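You operate a simulated robot arm through the tools that you are given. There is no shell and no other tool. Be economical: measure what you need, move in short steps, check, and stop when the job is done.

You run a simulated robot arm. Do the job below in one go: nothing can be reset, and whatever is moved stays where it is left.

JOB
Run about 70 mL of green powder into the jar on the turntable and shake it down.
Fine: fill at FILL by the display, turn back to LOAD, run the shaker till the powder stops sinking, then switch it off; leave the jar in its pocket and the other small jars alone.

It is judged by the outcome, as a careful person would: the job done as asked, and still so three seconds after it is handed in. It fails if anything else is knocked over, pushed out of place, dropped, spilled or broken.

ROBOT AND FRAMES
A 7-joint arm with a two-finger parallel gripper, fixed in place. Base frame: the origin is at the foot of the arm, x ahead of it, y to its left, z up; the work surface is at about z = 0.008. Units: m, degrees, N and s.
With the tool pointing down near the work surface it reaches from about 0.22 to 0.58 m from the base axis. Its first joint turns from -66.0 to 66.0 degrees. Payload 2.5 kg.
The TCP is the grasp point between the finger pads, 0.023 m short of the fingertips. In the tool frame z runs along the fingers and y along their closing line. The gripper opens to 0.094 m. The fingers are 0.038 m wide and 0.01 m thick; the gripper's body (0.054 by 0.096 m) begins 0.039 m behind the TCP.
Orientation is that of the tool frame in the base frame, as a unit quaternion [x, y, z, w]. With the fingers straight down and closing along the base's y, the tool's x points along the base's -x, its y along +y and its z along -z.

CONTROLS
- The arm moves only by the tool nudge_tool. Its argument "moves" is one flat list of numbers, 7 for each row, row after row: the gripper command, from -1 (fully open) to 1 (shut), values between in proportion, then the shift along the tool's x, y, z in m, then the turn, a rotation vector about the tool's x, y, z in degrees. In form: [fingers, tx, ty, tz, wx, wy, wz, fingers, tx, ty, tz, wx, wy, wz, ...]. A call has 1 to 8 rows; each row shifts and turns the commanded pose from where the row before left it, along the tool's axes as they then stand. Each row takes 0.2 s and may step no farther than 0.05 m and 8.6 degrees from the row before; otherwise, or with a gripper value out of range, the whole call is refused. Where a pose cannot be reached the arm comes as near as it can. A force on the tool above 40 N (or 10 N above the force at the start of the call, whichever is more), or a blocked arm, ends the call early, and 0.2 s more pass. The fingers move at their own pace (about 0.108 m/s each) and stop on an object; they squeeze with about 37 N. The grip force told is the motor's: it shows also when the fingers shut on nothing. Time passes only in rows, and 0.2 s behind the last, so rows that do not move let the fingers close. The reply holds the time, the measured pose of the TCP, the force on the tool along the base axes, the opening and the grip force, in the units named above and with some noise, and new pictures: "views" is both (left out), scene, wrist or none.
- Cameras (640 x 400 px; columns grow to the right, rows downward): "scene" is fixed at [0.1501, -0.4276, 0.5563]; the picture's right is [0.60, -0.80, 0.00], its down [-0.34, -0.26, -0.90] and it looks along [0.72, 0.55, -0.43] (base axes); focal length 258 px, centre (320, 200). "wrist" rides on the gripper at [0.086, 0.016, -0.075] in the tool frame; the picture's right is [-0.18, 0.98, 0.00], its down [-0.58, -0.11, -0.81] and it looks along [-0.79, -0.15, 0.59] (tool axes); focal length 243 px, centre (320, 200). There is no depth. A picture from a camera that has moved, and an enlarged one, comes with that camera's place and axes in the base frame and with its lens. The place of the scene camera against the robot may be out by one fixed shift of up to 0.012 m in any direction.
- zoom(camera, box): a new picture of the part [left, top, right, bottom] of that camera's present view, enlarged. No time passes.
- close_job(): hands the job in; it is judged then, once.

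Work in short steps. Places have to be worked out from the pictures, the camera data and where the tool is seen: move nearer, look again, correct. Check each grasp and each placing, and mend what went wrong. You have 120 turns and 200 pictures in all, those below and enlarged ones among them. Open the gripper and draw the arm clear of the work before you hand the job in, unless the task says otherwise; then end with one line.

The tools are called after "Emit:" as a command line: name --argument value ..., lists and objects as JSON in quotes. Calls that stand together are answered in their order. nudge_tool: Moves the arm, as the interface text tells. Its arguments: {"type":"object","properties":{"moves":{"type":"array"},"views":{"type":"string","enum":["both","scene","wrist","none"]}},"required":["moves"]} The other tools are called the same way: zoom (camera, box) takes an enlarged picture of a part of a camera's view; close_job () hands the job in.

At the start:

```text
time: 0.0
tcp_pos: [0.3339, -0.0655, 0.4918]
ee_rot: [-0.001, 1.0, 0.0, 0.0]
force: [0.5, -1.1, -0.3]
grip_width: 0.0941
grip_force: 0.1
```

scene: 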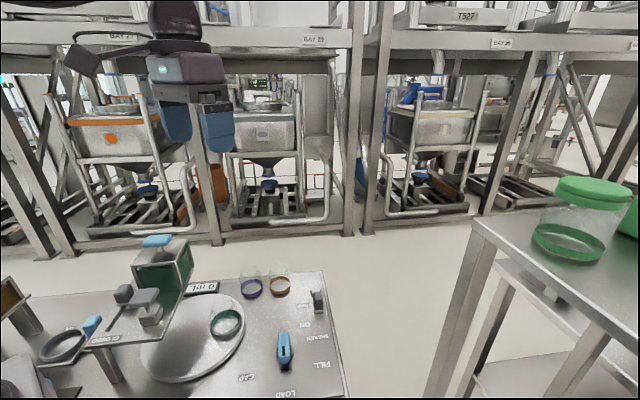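
wrist: 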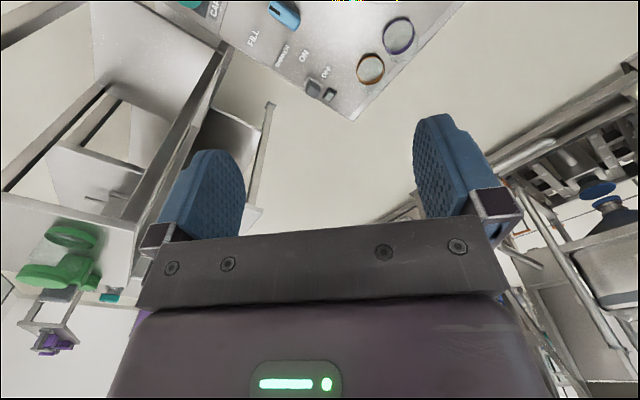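

I'll enlarge the work area in the scene picture to identify the turntable, its handle, the hopper gate, the shaker switch and the display.

Emit:
zoom --camera "scene" --box '[60, 220, 220, 400]'

Emit:
zoom --camera "scene" --box '[180, 250, 350, 400]'

Emit:
zoom --camera "scene" --box '[0, 260, 120, 400]'

Emit:
zoom --camera "wrist" --box '[180, 0, 440, 130]'

```text
2.22 times, centred on (140, 310) of scene
camera zoom: at [0.1501, -0.4276, 0.5563], right [0.6, -0.8, 0.0], down [-0.34, -0.26, -0.9], along [0.72, 0.55, -0.43], focal length 573 px, centre (720, -44)
```

zoom: 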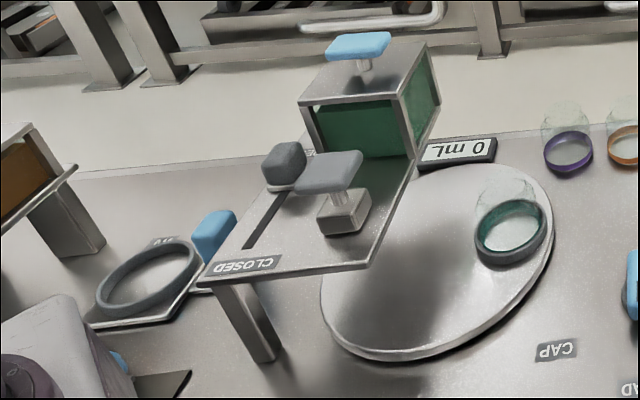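

```text
2.67 times, centred on (265, 325) of scene
camera zoom: at [0.1501, -0.4276, 0.5563], right [0.6, -0.8, 0.0], down [-0.34, -0.26, -0.9], along [0.72, 0.55, -0.43], focal length 688 px, centre (467, -133)
```

zoom: 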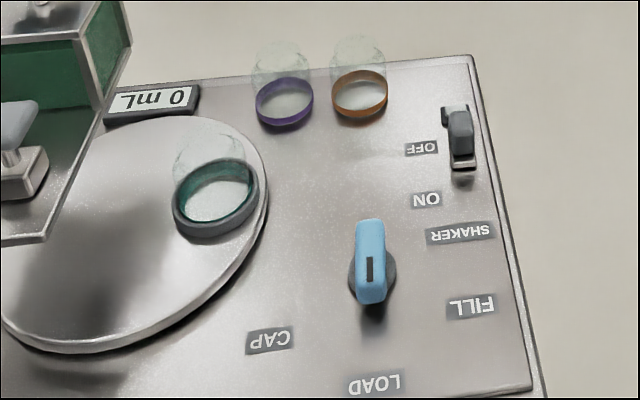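

```text
2.86 times, centred on (60, 330) of scene
camera zoom: at [0.1501, -0.4276, 0.5563], right [0.6, -0.8, 0.0], down [-0.34, -0.26, -0.9], along [0.72, 0.55, -0.43], focal length 737 px, centre (1063, -171)
```

zoom: 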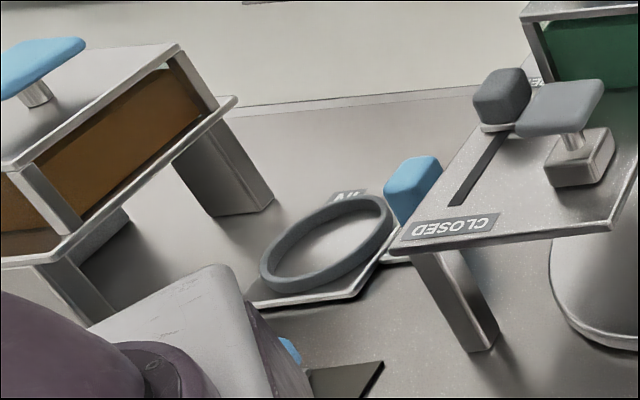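

```text
2.46 times, centred on (310, 65) of wrist
camera zoom: at [0.2475, -0.0495, 0.5661], right [0.18, 0.98, 0.0], down [0.58, -0.11, 0.81], along [0.79, -0.15, -0.59], focal length 597 px, centre (345, 532)
```

zoom: 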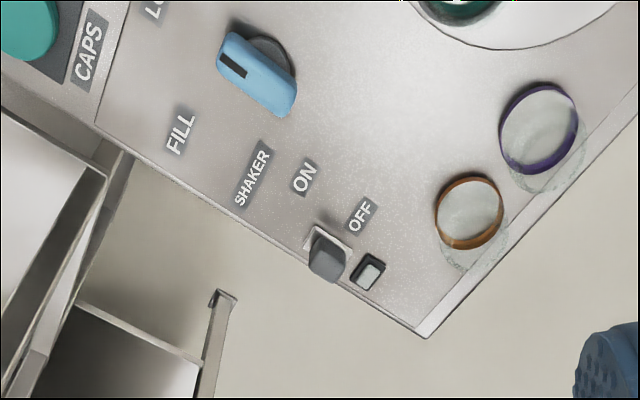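

The blue knob (CAP/LOAD/FILL) turns the table, and the shaker switch is at about (0.54, -0.12). The gate slide is on the green hopper. I'll shift the arm toward the hopper and tilt the wrist camera down for a better look.

Emit:
nudge_tool --moves '[-1, 0.03, 0.03, 0, 0, 8, 0, -1, 0.03, 0.03, 0, 0, 8, 0, -1, 0.0, 0.03, 0, 0, 8, 0, -1, 0, 0.02, 0, 0, 8, 0]' --views "both"

```text
time: 1.0
tcp_pos: [0.2746, 0.0279, 0.481]
ee_rot: [0.002, 0.975, -0.002, -0.223]
force: [-0.5, -0.1, -1.1]
grip_width: 0.0937
grip_force: 0.0
out of reach, approached as far as the arm can: row 3, 4
camera wrist: at [0.2306, 0.0446, 0.5851], right [0.17, 0.98, -0.09], down [0.87, -0.11, 0.47], along [0.46, -0.15, -0.88], focal length 243 px, centre (320, 200)
```

scene: 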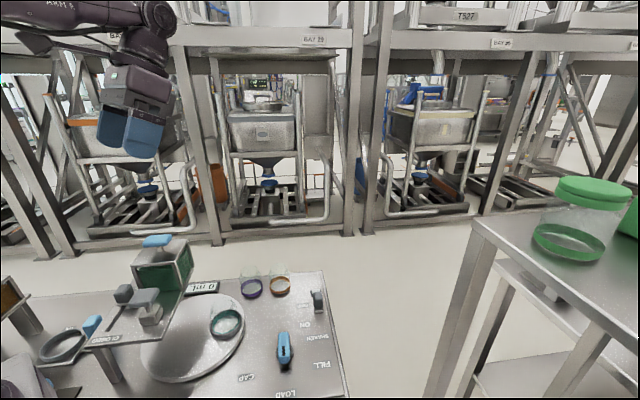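
wrist: 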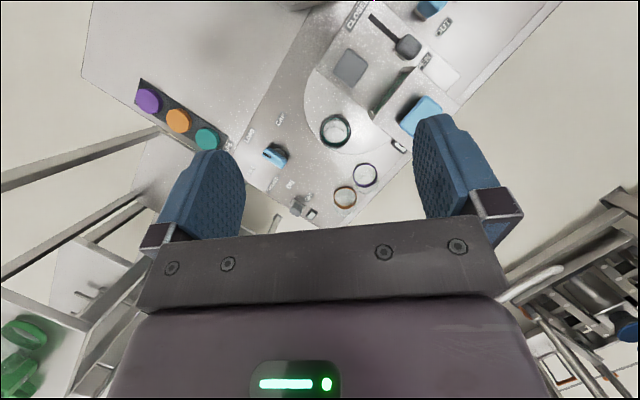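

Emit:
zoom --camera "wrist" --box '[220, 0, 520, 220]'

Emit:
zoom --camera "wrist" --box '[320, 0, 480, 110]'

```text
1.82 times, centred on (370, 110) of wrist
camera zoom: at [0.2306, 0.0446, 0.5851], right [0.17, 0.98, -0.09], down [0.87, -0.11, 0.47], along [0.46, -0.15, -0.88], focal length 441 px, centre (229, 364)
```

zoom: 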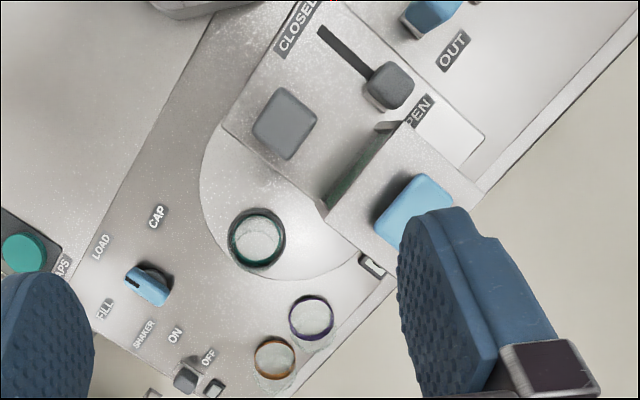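

```text
3.64 times, centred on (400, 55) of wrist
camera zoom: at [0.2306, 0.0446, 0.5851], right [0.17, 0.98, -0.09], down [0.87, -0.11, 0.47], along [0.46, -0.15, -0.88], focal length 882 px, centre (29, 727)
```

zoom: 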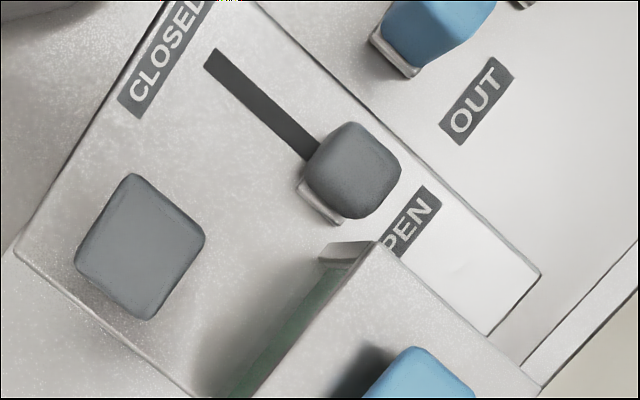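

The gate slide knob appears to sit near OPEN, which matters, so I'll look closely at the hopper area and the display from both cameras.

Emit:
zoom --camera "scene" --box '[85, 230, 205, 350]'

Emit:
nudge_tool --moves '[-1, 0, 0.03, 0.04, 0, 0, 8, -1, 0, 0.03, 0.04, 0, 0, 8, -1, 0, 0.03, 0.0, 0, 0, 8]' --views "wrist"

```text
3.33 times, centred on (145, 290) of scene
camera zoom: at [0.1501, -0.4276, 0.5563], right [0.6, -0.8, 0.0], down [-0.34, -0.26, -0.9], along [0.72, 0.55, -0.43], focal length 860 px, centre (903, -100)
```

zoom: 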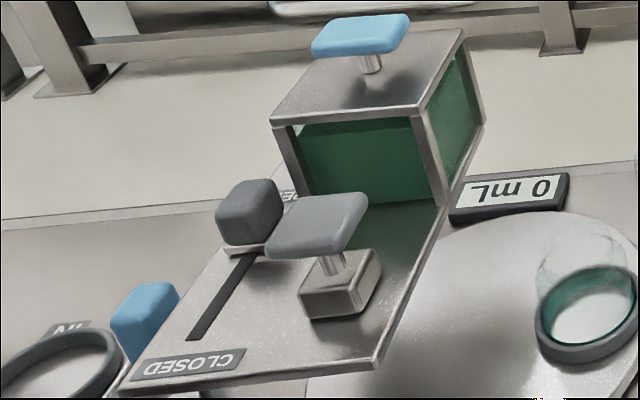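

```text
time: 1.8
tcp_pos: [0.2531, 0.1174, 0.4045]
ee_rot: [0.204, 0.953, -0.049, -0.219]
force: [-0.8, 0.5, 0.3]
grip_width: 0.0941
grip_force: 0.1
camera wrist: at [0.2218, 0.1686, 0.5032], right [0.51, 0.82, -0.25], down [0.79, -0.33, 0.52], along [0.34, -0.46, -0.82], focal length 243 px, centre (320, 200)
```

wrist: 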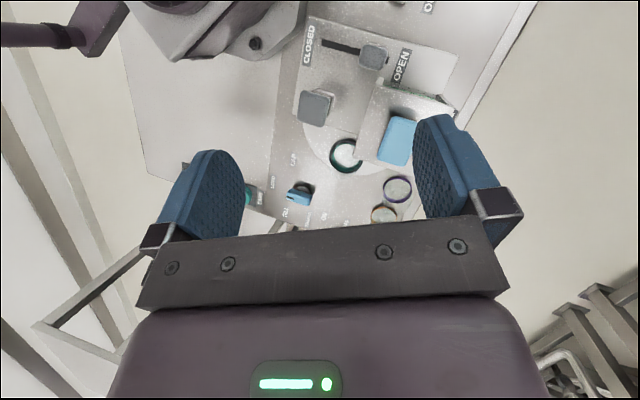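

The station labels suggest the grey plunger is the CAP station and the box is the FILL hopper. I'll turn the wrist so its camera looks at the slide marked IN/OUT on the left.

Emit:
nudge_tool --moves '[-1, 0, 0, 0, 0, -8, 0, -1, 0, 0, 0, 0, -8, 0, -1, 0, 0, 0, 0, -8, 0, -1, 0, 0, 0, 0, 0, -8, -1, 0, 0, 0, 0, 0, -8, -1, 0, 0, 0, 0, 0, -8, -1, 0, 0, 0, 0, 0, -8, -1, 0, 0, 0, 0, 0, -8]' --views "none"

Emit:
nudge_tool --moves '[-1, 0, 0, -0.02, 0, 0, -8, -1, 0, 0, -0.02, 0, 0, -8, -1, 0, 0, -0.02, 0, 0, -8, -1, 0, 0, -0.02, 0, 0, -8, -1, 0, 0, 0, 0, 8, 0, -1, 0, 0, 0, 0, 8, 0]' --views "both"

```text
time: 3.6
tcp_pos: [0.2504, 0.1168, 0.406]
ee_rot: [-0.158, 0.983, -0.08, -0.045]
force: [-0.3, 0.3, -0.3]
grip_width: 0.0939
grip_force: 0.1
```

```text
time: 5.0
tcp_pos: [0.2562, 0.1286, 0.4841]
ee_rot: [-0.41, 0.884, -0.123, -0.19]
force: [0.3, 1.1, 0.9]
grip_width: 0.0941
grip_force: 0.0
camera wrist: at [0.2109, 0.109, 0.587], right [-0.65, 0.75, -0.14], down [0.62, 0.62, 0.48], along [0.44, 0.22, -0.87], focal length 243 px, centre (320, 200)
```

scene: 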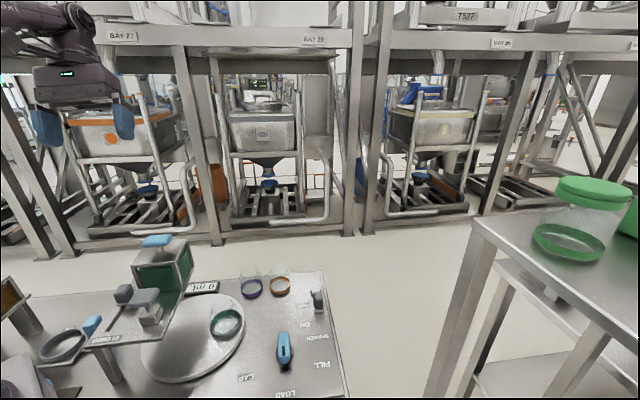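
wrist: 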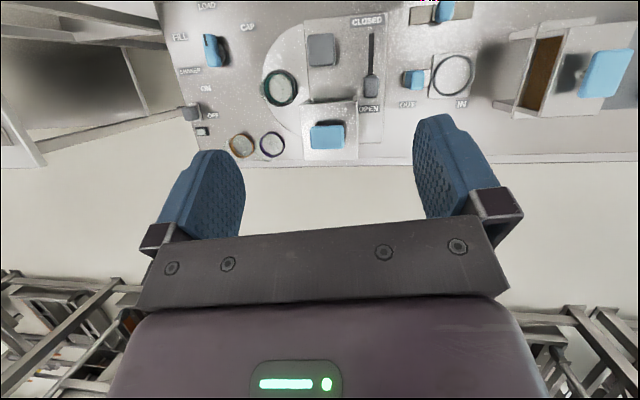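

Emit:
zoom --camera "wrist" --box '[160, 0, 400, 160]'

Emit:
zoom --camera "wrist" --box '[340, 0, 640, 170]'

```text
2.50 times, centred on (280, 80) of wrist
camera zoom: at [0.2109, 0.109, 0.587], right [-0.65, 0.75, -0.14], down [0.62, 0.62, 0.48], along [0.44, 0.22, -0.87], focal length 606 px, centre (420, 500)
```

zoom: 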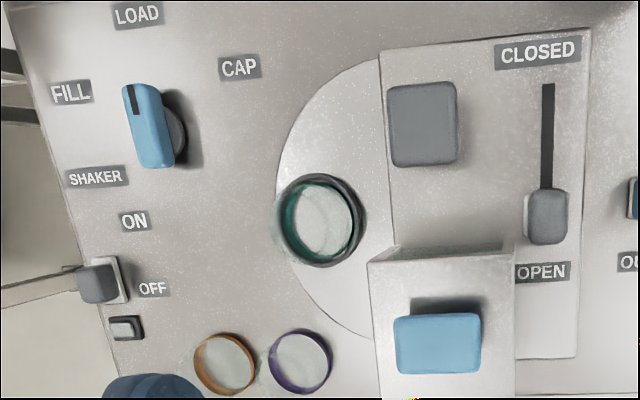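

```text
2.13 times, centred on (490, 85) of wrist
camera zoom: at [0.2109, 0.109, 0.587], right [-0.65, 0.75, -0.14], down [0.62, 0.62, 0.48], along [0.44, 0.22, -0.87], focal length 518 px, centre (-43, 445)
```

zoom: 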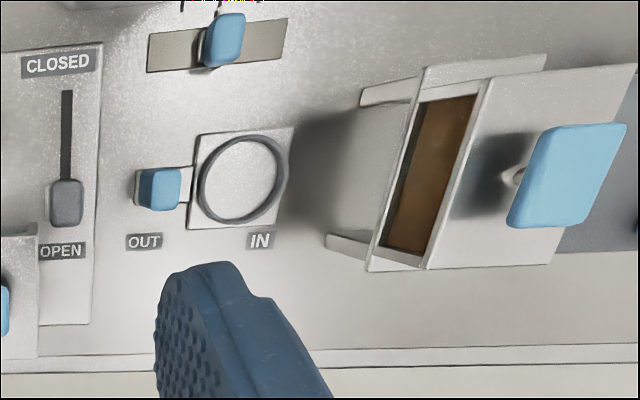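

Layout is clear now: the gate knob, at about (0.217, 0.143, 0.15), is at the OPEN end of its slot, so I must close it before moving the jar under the hopper. The slot runs along the (0.71, 0.71) diagonal, so I'll put the tool upright with its closing line along that direction.

Emit:
nudge_tool --moves '[-1, 0, 0, 0, 0, -8.6, 0, -1, 0, 0, 0, 0, -8.6, 0, -1, 0, 0, 0, 0, -8.6, 0, -1, 0, 0, 0, -3.5, 0, 0, -1, 0, 0, 0, 0, 0, 8, -1, 0, 0, 0, 0, 0, 8, -1, 0, 0, 0, 0, 0, 8, -1, 0, 0, 0, 0, 0, 8]' --views "none"

Emit:
nudge_tool --moves '[-1, 0, 0, 0, 0, 0, 8, -1, 0, 0, 0, 0, 0, 8, -1, 0, 0, 0, 0, 0, 8, -1, 0, 0, 0, 0, 0, 8, -1, 0, 0, 0, 0, 0, 8, -1, 0, 0, 0, 0, 0, 8, -1, 0, 0, 0, 0, 0, 8, -1, 0, 0, 0, 0, 0, 7.5]' --views "both"

```text
time: 6.8
tcp_pos: [0.2559, 0.1297, 0.4832]
ee_rot: [-0.159, 0.987, 0.0, 0.0]
force: [0.7, 1.0, 0.4]
grip_width: 0.0939
grip_force: 0.0
```

```text
time: 8.6
tcp_pos: [0.2553, 0.1293, 0.4847]
ee_rot: [0.384, 0.923, 0.0, -0.001]
force: [-0.5, 0.8, -0.1]
grip_width: 0.0939
grip_force: 0.0
camera wrist: at [0.2073, 0.2016, 0.5583], right [0.83, 0.56, 0.0], down [0.33, -0.49, 0.81], along [0.45, -0.67, -0.59], focal length 243 px, centre (320, 200)
```

scene: 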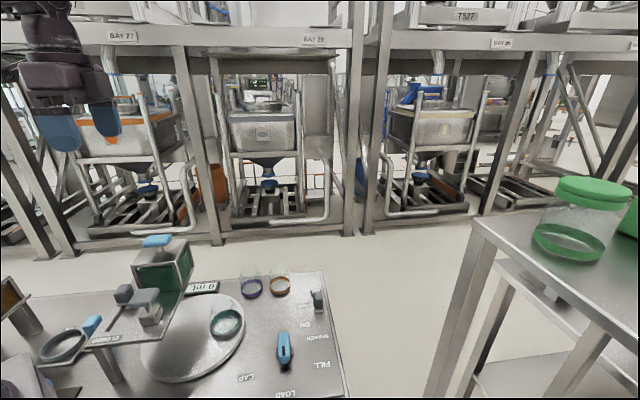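
wrist: 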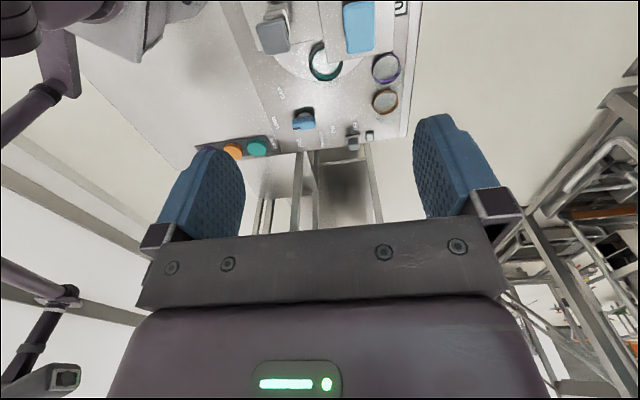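

Tool orientation is as wanted. I'll move to above the gate knob at z about 0.30 and look again.

Emit:
nudge_tool --moves '[-1, 0.024, -0.009, 0.03, 0, 0, 0, -1, 0.023, -0.0084, 0.045, 0, 0, 0, -1, 0, 0, 0.045, 0, 0, 0, -1, 0, 0, 0.045, 0, 0, 0]' --views "both"

```text
refused: row 2 steps farther than a row can; nothing moved
```

Emit:
nudge_tool --moves '[-1, 0.024, -0.009, 0.03, 0, 0, 0, -1, 0.023, -0.0084, 0.03, 0, 0, 0, -1, 0, 0, 0.045, 0, 0, 0, -1, 0, 0, 0.045, 0, 0, 0, -1, 0, 0, 0.03, 0, 0, 0]' --views "both"

```text
time: 9.8
tcp_pos: [0.2128, 0.1521, 0.3025]
ee_rot: [0.383, 0.924, 0.0, 0.0]
force: [0.4, -0.3, 0.4]
grip_width: 0.094
grip_force: 0.1
camera wrist: at [0.163, 0.2241, 0.3765], right [0.83, 0.56, 0.0], down [0.33, -0.49, 0.81], along [0.46, -0.67, -0.59], focal length 243 px, centre (320, 200)
```

scene: 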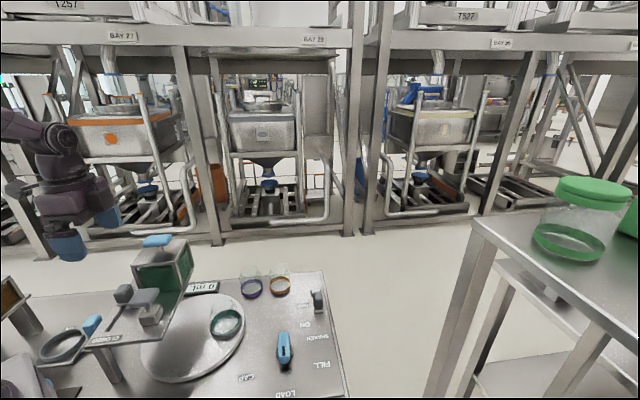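
wrist: 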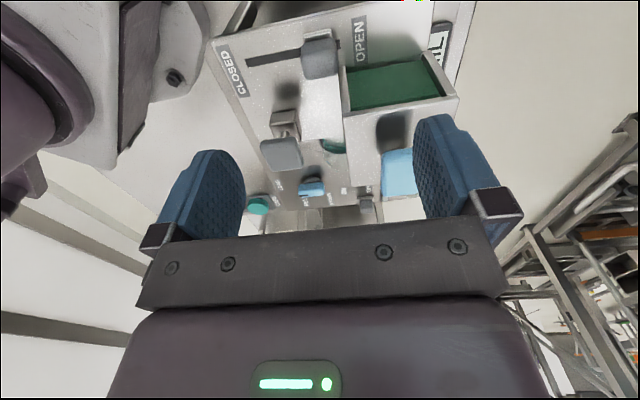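

Let me enlarge the knob to measure its shape and height before lowering.

Emit:
zoom --camera "wrist" --box '[210, 0, 470, 160]'

```text
2.46 times, centred on (340, 80) of wrist
camera zoom: at [0.163, 0.2241, 0.3765], right [0.83, 0.56, 0.0], down [0.33, -0.49, 0.81], along [0.46, -0.67, -0.59], focal length 597 px, centre (271, 495)
```

zoom: 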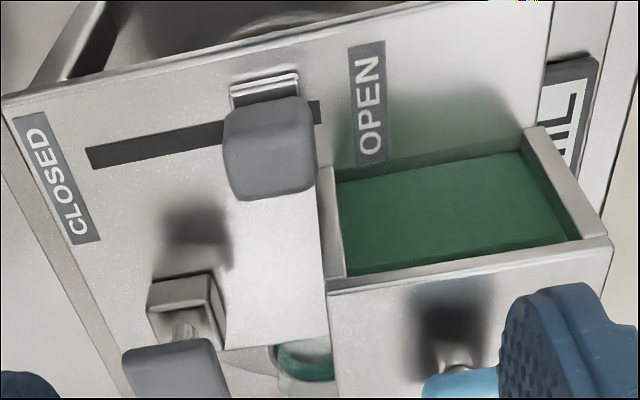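

The knob is about 0.03 m wide, centred near (0.217, 0.145). I'll lower to z about 0.19 with the fingers open either side of it, staying a bit clear of the hopper.

Emit:
nudge_tool --moves '[-1, 0.007, -0.0025, 0.035, 0, 0, 0, -1, 0, 0, 0.04, 0, 0, 0, -1, 0, 0, 0.037, 0, 0, 0]' --views "both"

```text
time: 10.6
tcp_pos: [0.2061, 0.1564, 0.1918]
ee_rot: [0.383, 0.924, 0.0, -0.001]
force: [-0.1, 0.7, -0.1]
grip_width: 0.0938
grip_force: 0.1
camera wrist: at [0.1564, 0.23, 0.2655], right [0.83, 0.56, 0.0], down [0.33, -0.49, 0.81], along [0.45, -0.67, -0.59], focal length 243 px, centre (320, 200)
```

scene: 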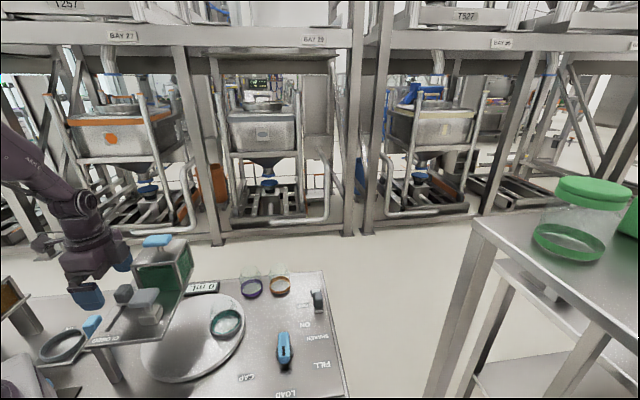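
wrist: 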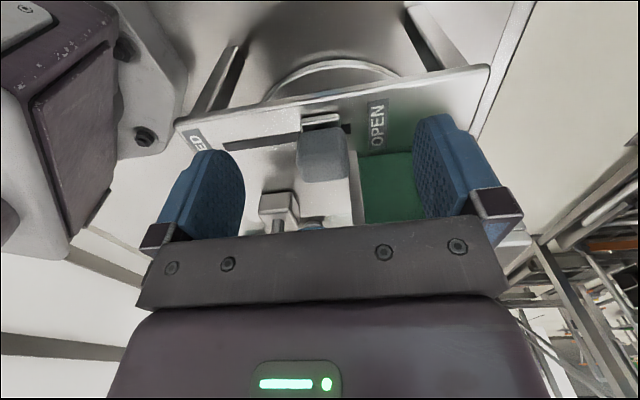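

The knob sits centred between the fingers. I'll lower the last 0.027 m and close on it.

Emit:
nudge_tool --moves '[-1, 0, 0, 0.014, 0, 0, 0, -1, 0, 0, 0.013, 0, 0, 0, -1, 0, 0, 0, 0, 0, 0]' --views "both"

```text
time: 11.4
tcp_pos: [0.205, 0.1542, 0.1628]
ee_rot: [0.382, 0.924, 0.0, 0.001]
force: [-0.1, -0.6, -0.5]
grip_width: 0.0941
grip_force: 0.0
camera wrist: at [0.1553, 0.2271, 0.2376], right [0.83, 0.56, 0.0], down [0.33, -0.49, 0.81], along [0.45, -0.67, -0.59], focal length 243 px, centre (320, 200)
```

scene: 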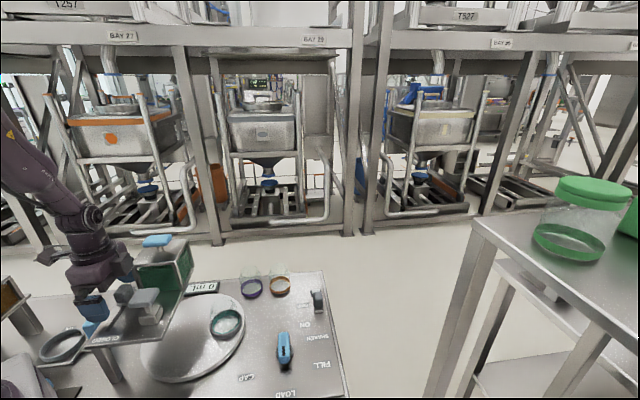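
wrist: 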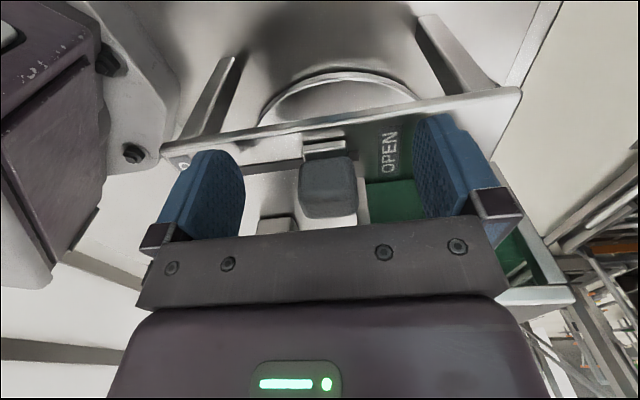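

Knob is at pad height. I'll close the fingers on it.

Emit:
nudge_tool --moves '[0.1, 0, 0, 0, 0, 0, 0, 0.5, 0, 0, 0, 0, 0, 0, 0.5, 0, 0, 0, 0, 0, 0]' --views "both"

```text
time: 12.2
tcp_pos: [0.2043, 0.1556, 0.1641]
ee_rot: [0.383, 0.924, 0.0, 0.0]
force: [0.8, 0.9, -5.5]
grip_width: 0.0315
grip_force: 44.3
camera wrist: at [0.1554, 0.2272, 0.2378], right [0.83, 0.56, 0.0], down [0.33, -0.49, 0.81], along [0.45, -0.67, -0.59], focal length 243 px, centre (320, 200)
```

scene: 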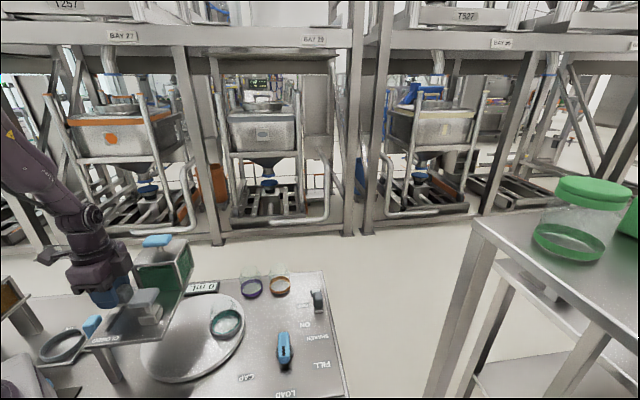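
wrist: 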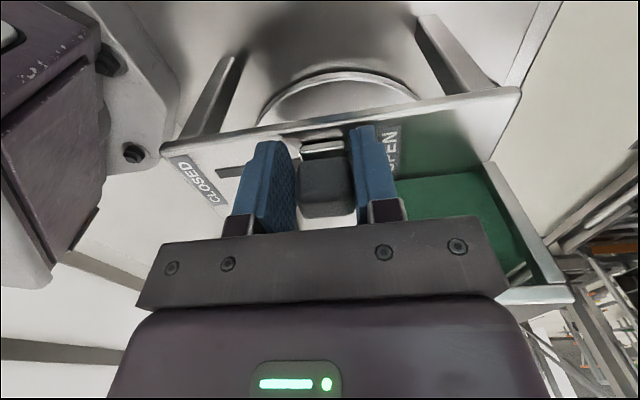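

Gripped at 0.0315 m. I'll slide toward CLOSED (tool -y) in small steps, watching the force.

Emit:
nudge_tool --moves '[0.5, 0, -0.01, 0, 0, 0, 0, 0.5, 0, -0.01, 0, 0, 0, 0, 0.5, 0, -0.01, 0, 0, 0, 0]' --views "wrist"

```text
time: 13.0
tcp_pos: [0.1814, 0.1327, 0.1645]
ee_rot: [0.384, 0.924, -0.001, -0.001]
force: [-0.8, 1.7, -31.3]
grip_width: 0.0315
grip_force: 45.2
camera wrist: at [0.1326, 0.2044, 0.239], right [0.83, 0.56, 0.0], down [0.34, -0.49, 0.81], along [0.45, -0.67, -0.59], focal length 243 px, centre (320, 200)
```

wrist: 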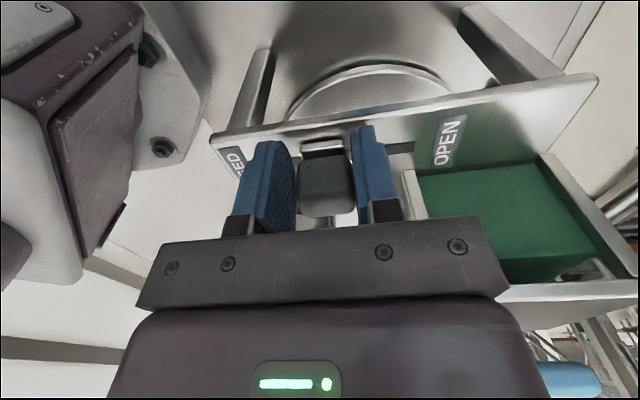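

A vertical force has built up through the rigid grip. I'll relax the fingers to a loose straddle and push the knob the rest of the way instead.

Emit:
nudge_tool --moves '[0.2, 0, 0, 0, 0, 0, 0, 0.2, 0, 0, 0, 0, 0, 0]' --views "wrist"

```text
time: 13.6
tcp_pos: [0.1824, 0.1322, 0.1659]
ee_rot: [0.383, 0.924, 0.0, 0.0]
force: [0.2, 0.5, 0.2]
grip_width: 0.0373
grip_force: 0.0
camera wrist: at [0.1333, 0.2047, 0.2395], right [0.83, 0.56, 0.0], down [0.33, -0.49, 0.81], along [0.46, -0.67, -0.59], focal length 243 px, centre (320, 200)
```

wrist: 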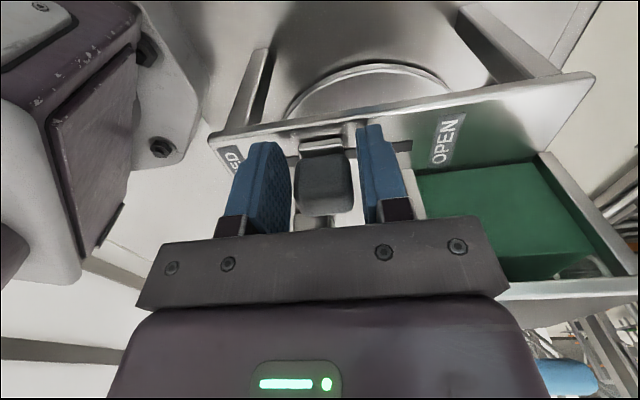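

Free now (knob at u≈0.2225). I'll push on toward CLOSED in 5 mm steps and watch for the stop.

Emit:
nudge_tool --moves '[0.2, 0, -0.005, 0, 0, 0, 0, 0.2, 0, -0.005, 0, 0, 0, 0, 0.2, 0, -0.005, 0, 0, 0, 0, 0.2, 0, -0.005, 0, 0, 0, 0]' --views "wrist"

```text
time: 14.6
tcp_pos: [0.1805, 0.1282, 0.1652]
ee_rot: [0.383, 0.924, -0.001, -0.001]
force: [-0.7, 0.4, -1.0]
grip_width: 0.0376
grip_force: 0.1
out of reach, approached as far as the arm can: row 1, 2, 3, 4
camera wrist: at [0.1323, 0.2027, 0.2398], right [0.83, 0.56, 0.0], down [0.34, -0.49, 0.81], along [0.45, -0.67, -0.59], focal length 243 px, centre (320, 200)
```

wrist: 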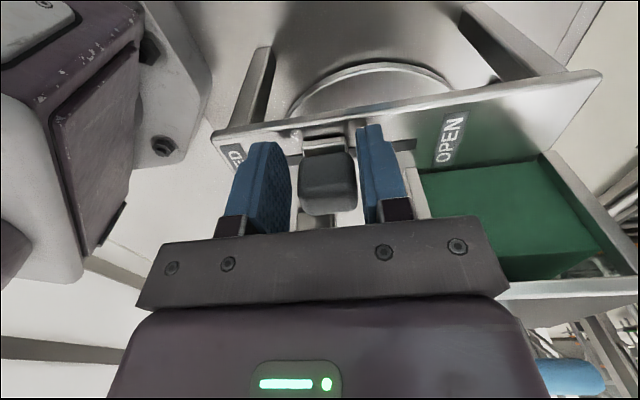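

The upright tool has hit its inner reach limit. I'll tilt the fingers inward (about tool x), which lets the pads reach closer to the base, raising slightly to keep the tips off the deck.

Emit:
nudge_tool --moves '[0.1, 0, 0, -0.005, 0, 0, 0, 0.1, 0, 0, 0, 6, 0, 0, 0.1, 0, 0, 0, 6, 0, 0, 0.1, 0, 0, 0, 6, 0, 0]' --views "both"

```text
time: 15.6
tcp_pos: [0.1824, 0.1304, 0.172]
ee_rot: [0.379, 0.912, -0.145, -0.061]
force: [0.2, 0.2, -0.6]
grip_width: 0.0422
grip_force: 0.0
camera wrist: at [0.1482, 0.2179, 0.2368], right [0.79, 0.53, -0.31], down [0.51, -0.31, 0.8], along [0.33, -0.79, -0.52], focal length 243 px, centre (320, 200)
```

scene: 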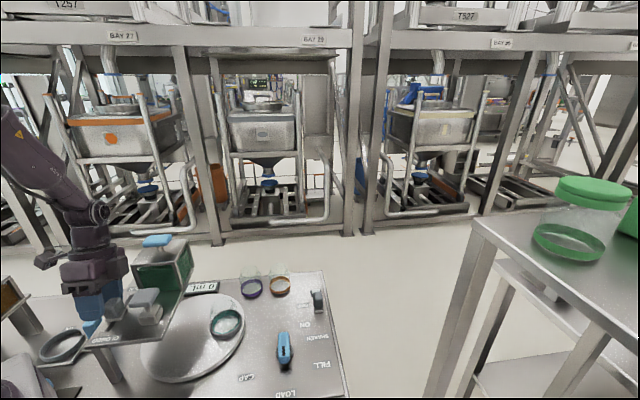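
wrist: 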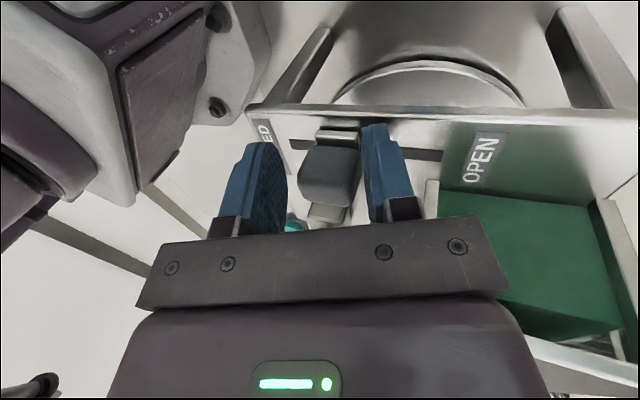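

The tilt worked, and the knob is still straddled. Now I'll push horizontally toward CLOSED.

Emit:
nudge_tool --moves '[0.1, 0, -0.0057, 0.004, 0, 0, 0, 0.1, 0, -0.0057, 0.004, 0, 0, 0, 0.1, 0, -0.0057, 0.0018, 0, 0, 0, 0.1, 0, -0.0057, 0.0018, 0, 0, 0]' --views "wrist"

```text
time: 16.6
tcp_pos: [0.1689, 0.1159, 0.1681]
ee_rot: [0.378, 0.914, -0.138, -0.056]
force: [19.8, 21.0, 0.2]
grip_width: 0.0545
grip_force: 13.6
camera wrist: at [0.1335, 0.2031, 0.233], right [0.79, 0.53, -0.29], down [0.5, -0.32, 0.8], along [0.34, -0.78, -0.52], focal length 243 px, centre (320, 200)
```

wrist: 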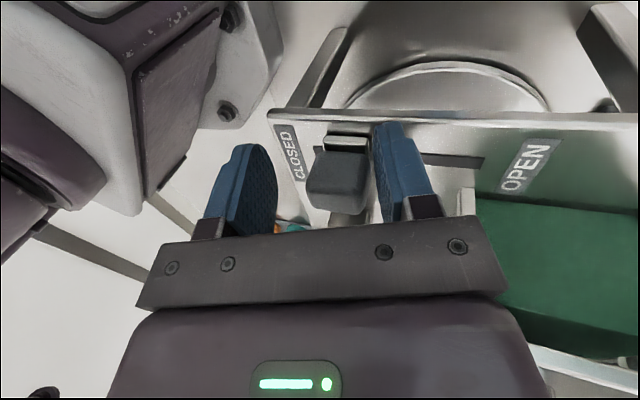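

The gate knob has reached its CLOSED stop (about 29 N of resistance). I'll open the fingers, rise clear, and level the tool.

Emit:
nudge_tool --moves '[0.0, 0, 0.003, 0, 0, 0, 0, -1, 0, 0, 0, 0, 0, 0, -1, 0, 0, 0, 0, 0, 0, -1, 0, 0, -0.02, 0, 0, 0, -1, 0, 0, -0.03, 0, 0, 0, -1, 0, 0, -0.04, -6, 0, 0, -1, 0, 0, -0.04, -6, 0, 0, -1, 0, 0, -0.04, -5.5, 0, 0]' --views "both"

```text
time: 17.2
tcp_pos: [0.161, 0.1094, 0.1678]
ee_rot: [0.379, 0.91, -0.158, -0.066]
force: [-15.6, -11.9, 49.2]
grip_width: 0.0785
grip_force: 0.0
stopped in row 2: the force on the tool passed its limit (the readings are from after the stop); the commanded pose is now the measured one
camera wrist: at [0.1297, 0.1988, 0.2321], right [0.79, 0.52, -0.33], down [0.53, -0.29, 0.8], along [0.32, -0.8, -0.51], focal length 243 px, centre (320, 200)
```

scene: 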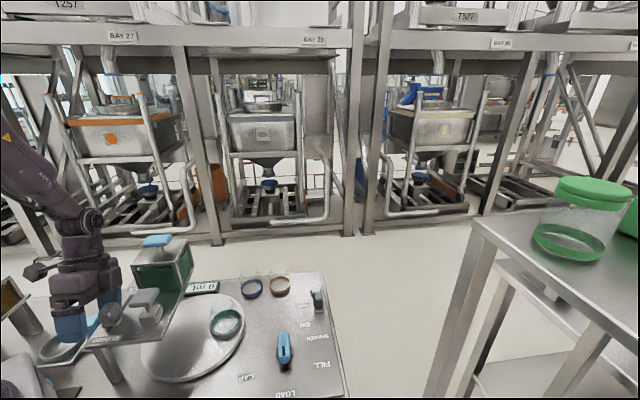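
wrist: 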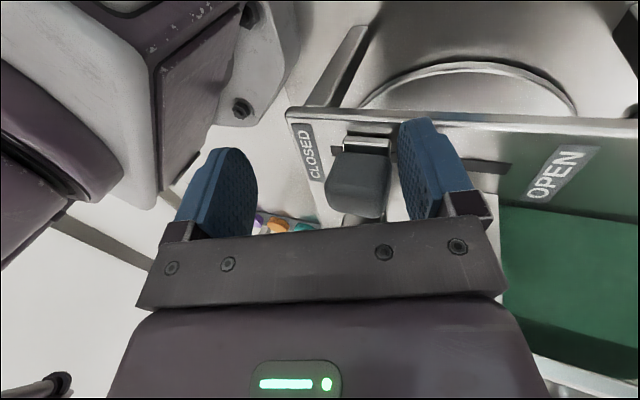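

The outer fingertip touched the deck while opening, because the tool is tilted. I'll rise straight up, then open and level.

Emit:
nudge_tool --moves '[-0.6, 0, -0.003, -0.0095, 0, 0, 0, -0.6, 0, -0.0066, -0.019, 0, 0, 0, -0.6, 0, -0.0066, -0.019, 0, 0, 0, -0.6, 0, -0.012, -0.035, 0, 0, 0, -1, 0, 0.0, -0.03, -7, 0, 0, -1, 0, 0, -0.03, -7, 0, 0, -1, 0, 0, -0.03, -6, 0, 0]' --views "both"

```text
time: 18.8
tcp_pos: [0.1764, 0.1251, 0.3449]
ee_rot: [0.384, 0.923, 0.006, 0.002]
force: [-0.1, -0.8, 0.0]
grip_width: 0.0941
grip_force: 0.0
camera wrist: at [0.1264, 0.1972, 0.4191], right [0.83, 0.56, 0.01], down [0.33, -0.5, 0.8], along [0.46, -0.66, -0.59], focal length 243 px, centre (320, 200)
```

scene: 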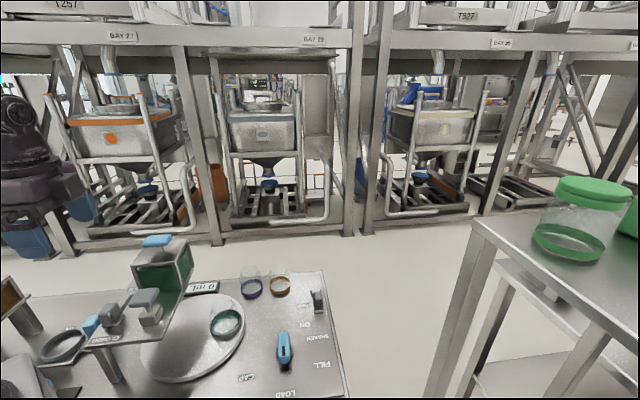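
wrist: 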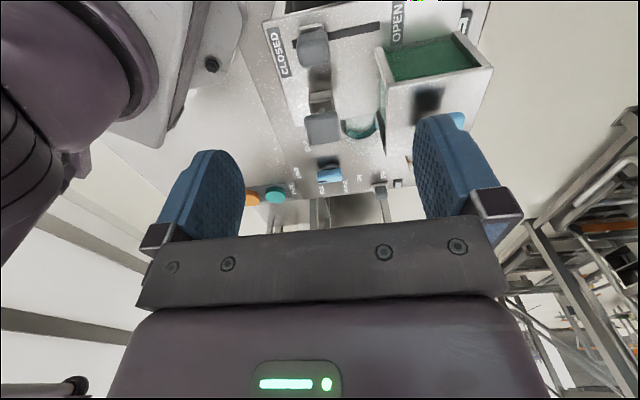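

The gate knob now sits at CLOSED. Next I'll turn the gripper to suit the dial bar and move over to it.

Emit:
nudge_tool --moves '[-1, 0, 0, 0, 0, 0, 8.6, -1, 0, 0, 0, 0, 0, 8.6, -1, 0, 0, 0, 0, 0, 8.6, -1, 0, 0, 0, 0, 0, 8.6, -1, 0, 0, 0, 0, 0, 8.6, -1, 0, 0, 0, 0, 0, 8.6, -1, 0, 0, 0, 0, 0, 8.6, -1, 0, 0, 0, 0, 0, 8.6]' --views "none"

Emit:
nudge_tool --moves '[-1, 0, 0, 0, 0, 0, 7.2, -1, -0.0171, 0.0451, 0, 0, 0, 0, -1, -0.0171, 0.0451, 0, 0, 0, 0, -1, -0.0171, 0.0451, 0, 0, 0, 0, -1, -0.0171, 0.0451, 0, 0, 0, 0, -1, -0.0171, 0.0451, 0, 0, 0, 0, -1, -0.0171, 0.0451, 0, 0, 0, 0, -1, -0.0171, 0.0451, 0, 0, 0, 0]' --views "both"

```text
time: 20.6
tcp_pos: [0.1774, 0.1246, 0.3412]
ee_rot: [0.839, 0.544, 0.005, -0.001]
force: [-0.3, 0.1, -0.6]
grip_width: 0.0941
grip_force: 0.1
```

```text
time: 22.4
tcp_pos: [0.3872, -0.146, 0.3414]
ee_rot: [0.871, 0.492, 0.006, -0.002]
force: [0.2, -0.2, 0.0]
grip_width: 0.0938
grip_force: 0.1
camera wrist: at [0.4456, -0.0796, 0.4174], right [0.75, -0.67, 0.0], down [-0.4, -0.45, 0.8], along [-0.53, -0.6, -0.6], focal length 243 px, centre (320, 200)
```

scene: 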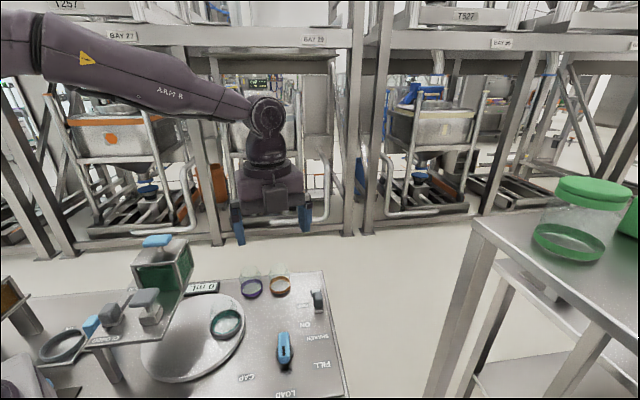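
wrist: 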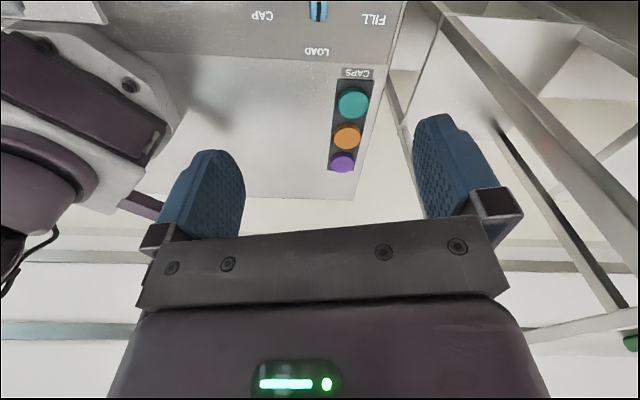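

The dial is at the top edge of the wrist view, near (0.377, -0.153). I'll back up a bit and lower for a closer look.

Emit:
nudge_tool --moves '[-1, 0.03, 0, 0.03, 0, 0, 0, -1, 0.03, 0, 0.03, 0, 0, 0, -1, 0, 0, 0.04, 0, 0, 0]' --views "wrist"

Emit:
zoom --camera "wrist" --box '[220, 0, 420, 130]'

```text
time: 23.2
tcp_pos: [0.4165, -0.0885, 0.2427]
ee_rot: [0.872, 0.49, 0.007, -0.001]
force: [-0.7, 0.1, 0.4]
grip_width: 0.0938
grip_force: 0.0
camera wrist: at [0.4752, -0.0249, 0.3182], right [0.74, -0.67, 0.0], down [-0.4, -0.45, 0.8], along [-0.53, -0.6, -0.6], focal length 243 px, centre (320, 200)
```

wrist: 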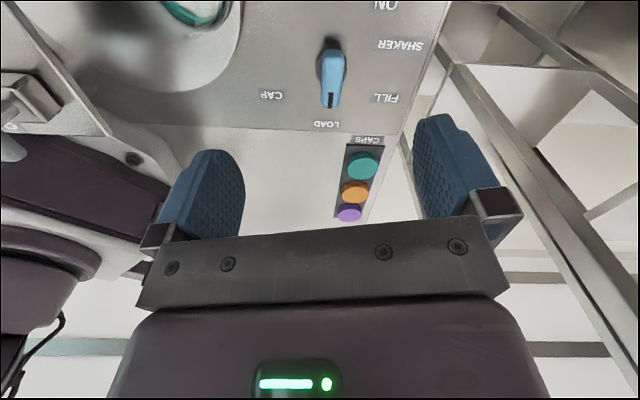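

```text
3.08 times, centred on (320, 65) of wrist
camera zoom: at [0.4752, -0.0249, 0.3182], right [0.74, -0.67, 0.0], down [-0.4, -0.45, 0.8], along [-0.53, -0.6, -0.6], focal length 746 px, centre (320, 615)
```

zoom: 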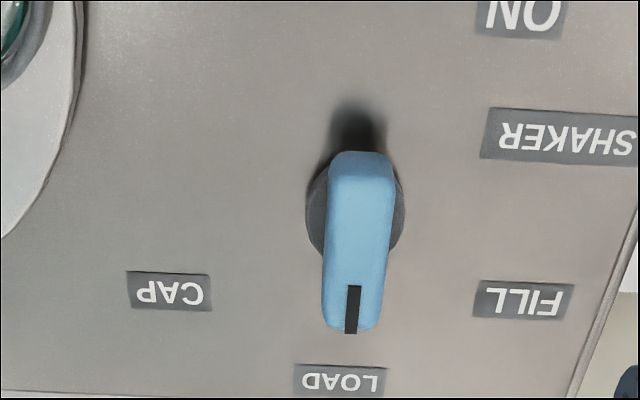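

The dial is centred at about (0.392, -0.140), and its bar points along the 45° diagonal to LOAD. FILL is roughly 60–65° counter-clockwise from there. I'll turn the gripper square to the bar and descend to z about 0.10.

Emit:
nudge_tool --moves '[-1, 0, 0, 0, 0, 0, 7, -1, 0, 0, 0, 0, 0, 7, -1, -0.027, 0.0095, 0.02, 0, 0, 0, -1, -0.0267, 0.0096, 0.02, 0, 0, 0, -1, 0, 0, 0.045, 0, 0, 0, -1, 0, 0, 0.045, 0, 0, 0]' --views "both"

```text
time: 24.6
tcp_pos: [0.3927, -0.1375, 0.1107]
ee_rot: [0.925, 0.381, 0.006, -0.002]
force: [0.7, 0.2, -0.5]
grip_width: 0.094
grip_force: 0.0
camera wrist: at [0.4651, -0.0884, 0.186], right [0.56, -0.83, 0.0], down [-0.5, -0.34, 0.8], along [-0.66, -0.45, -0.6], focal length 243 px, centre (320, 200)
```

scene: 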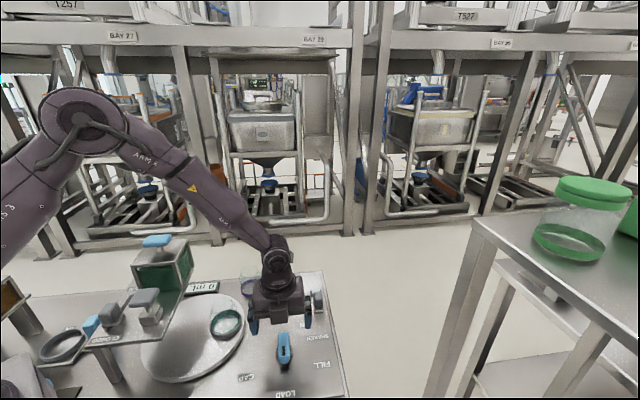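
wrist: 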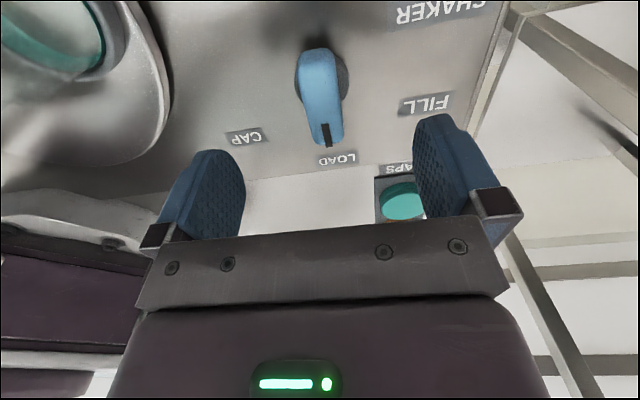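

The bar lines up under the TCP. I'll lower to z about 0.042.

Emit:
nudge_tool --moves '[-1, 0, 0, 0.035, 0, 0, 0, -1, 0, 0, 0.033, 0, 0, 0, -1, 0, 0, 0, 0, 0, 0]' --views "wrist"

```text
time: 25.4
tcp_pos: [0.3944, -0.1385, 0.0425]
ee_rot: [0.925, 0.381, 0.006, -0.002]
force: [0.6, -0.2, -0.5]
grip_width: 0.0937
grip_force: 0.0
camera wrist: at [0.4669, -0.0891, 0.117], right [0.56, -0.83, 0.0], down [-0.5, -0.34, 0.8], along [-0.66, -0.45, -0.6], focal length 243 px, centre (320, 200)
```

wrist: 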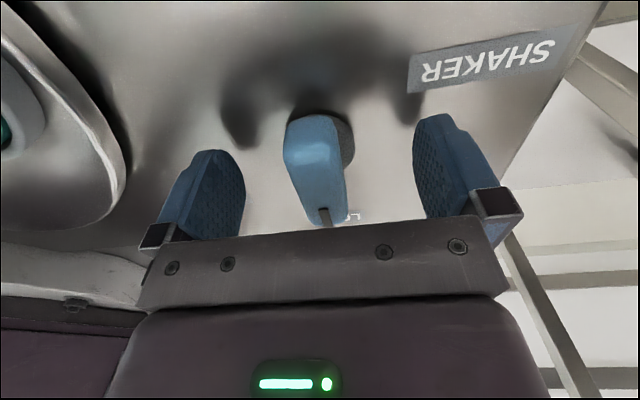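

Bar is between the pads. I'll close to find its width.

Emit:
nudge_tool --moves '[0.3, 0, 0, 0, 0, 0, 0, 0.8, 0, 0, 0, 0, 0, 0, 0.8, 0, 0, 0, 0, 0, 0]' --views "wrist"

```text
time: 26.2
tcp_pos: [0.3924, -0.1366, 0.0431]
ee_rot: [0.924, 0.381, 0.005, -0.003]
force: [-9.3, 6.6, 5.1]
grip_width: 0.024
grip_force: 44.4
camera wrist: at [0.4663, -0.0884, 0.1171], right [0.56, -0.83, -0.01], down [-0.49, -0.34, 0.8], along [-0.66, -0.45, -0.6], focal length 243 px, centre (320, 200)
```

wrist: 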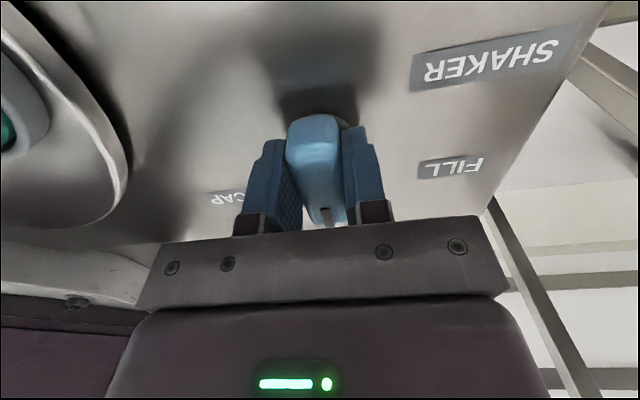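

Gripped at 0.024 m with a slight sideways offset. I'll recentre 2 mm and turn toward FILL by 40°.

Emit:
nudge_tool --moves '[0.8, 0, -0.002, 0, 0, 0, -5, 0.8, 0, 0, 0, 0, 0, -6, 0.8, 0, 0, 0, 0, 0, -6, 0.8, 0, 0, 0, 0, 0, -6, 0.8, 0, 0, 0, 0, 0, -6, 0.8, 0, 0, 0, 0, 0, -6, 0.8, 0, 0, 0, 0, 0, -5]' --views "both"

```text
time: 27.8
tcp_pos: [0.3924, -0.1367, 0.0422]
ee_rot: [0.737, 0.676, 0.007, -0.004]
force: [5.0, 18.2, -11.2]
grip_width: 0.024
grip_force: 44.7
camera wrist: at [0.4153, -0.0525, 0.1175], right [0.96, -0.27, 0.0], down [-0.16, -0.58, 0.8], along [-0.21, -0.77, -0.6], focal length 243 px, centre (320, 200)
```

scene: 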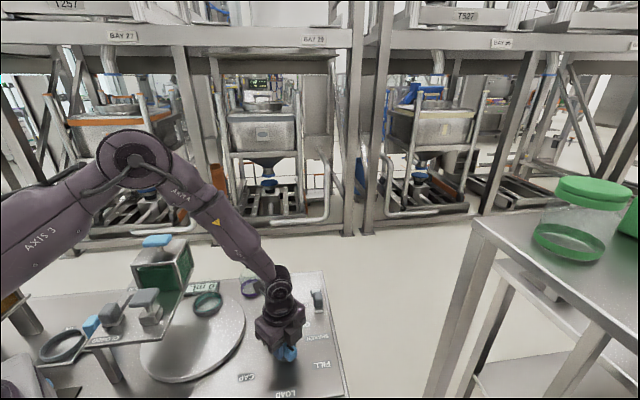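
wrist: 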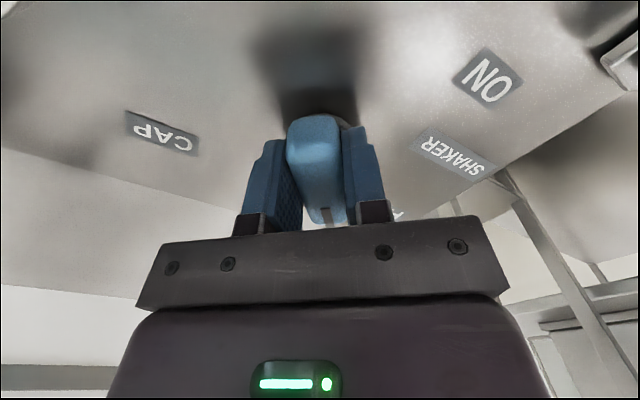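

The table turns with the dial. I'll recentre slightly and continue 20° more, to about 60°.

Emit:
nudge_tool --moves '[0.8, 0.003, 0, 0, 0, 0, -5, 0.8, 0, 0, 0, 0, 0, -5, 0.8, 0, 0, 0, 0, 0, -5, 0.8, 0, 0, 0, 0, 0, -5]' --views "both"

Emit:
zoom --camera "scene" --box '[120, 230, 280, 390]'

```text
time: 28.8
tcp_pos: [0.3901, -0.1359, 0.0418]
ee_rot: [0.611, 0.792, 0.005, -0.001]
force: [-6.6, -2.5, -21.9]
grip_width: 0.0239
grip_force: 44.9
camera wrist: at [0.3845, -0.0492, 0.1171], right [1.0, 0.07, 0.0], down [0.04, -0.6, 0.8], along [0.06, -0.8, -0.6], focal length 243 px, centre (320, 200)
```

scene: 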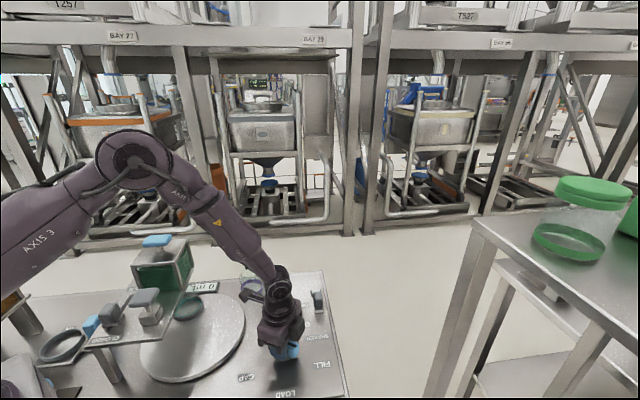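
wrist: 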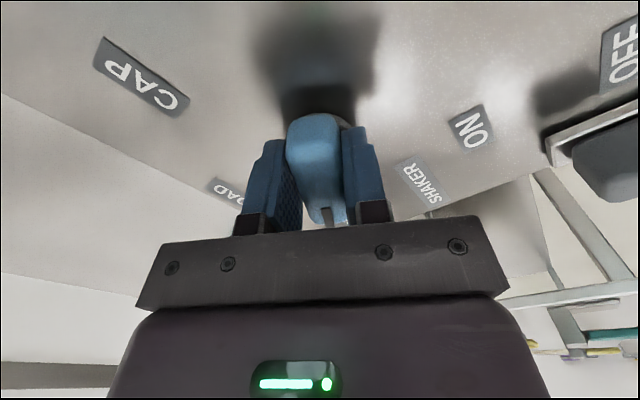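

```text
2.50 times, centred on (200, 310) of scene
camera zoom: at [0.1502, -0.4277, 0.5562], right [0.6, -0.8, 0.0], down [-0.34, -0.26, -0.9], along [0.72, 0.55, -0.43], focal length 645 px, centre (620, -75)
```

zoom: 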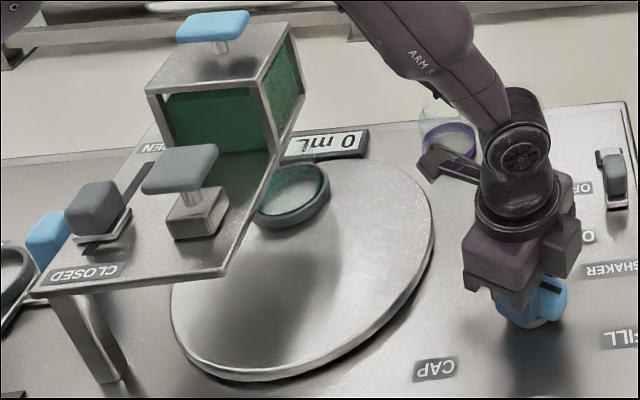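

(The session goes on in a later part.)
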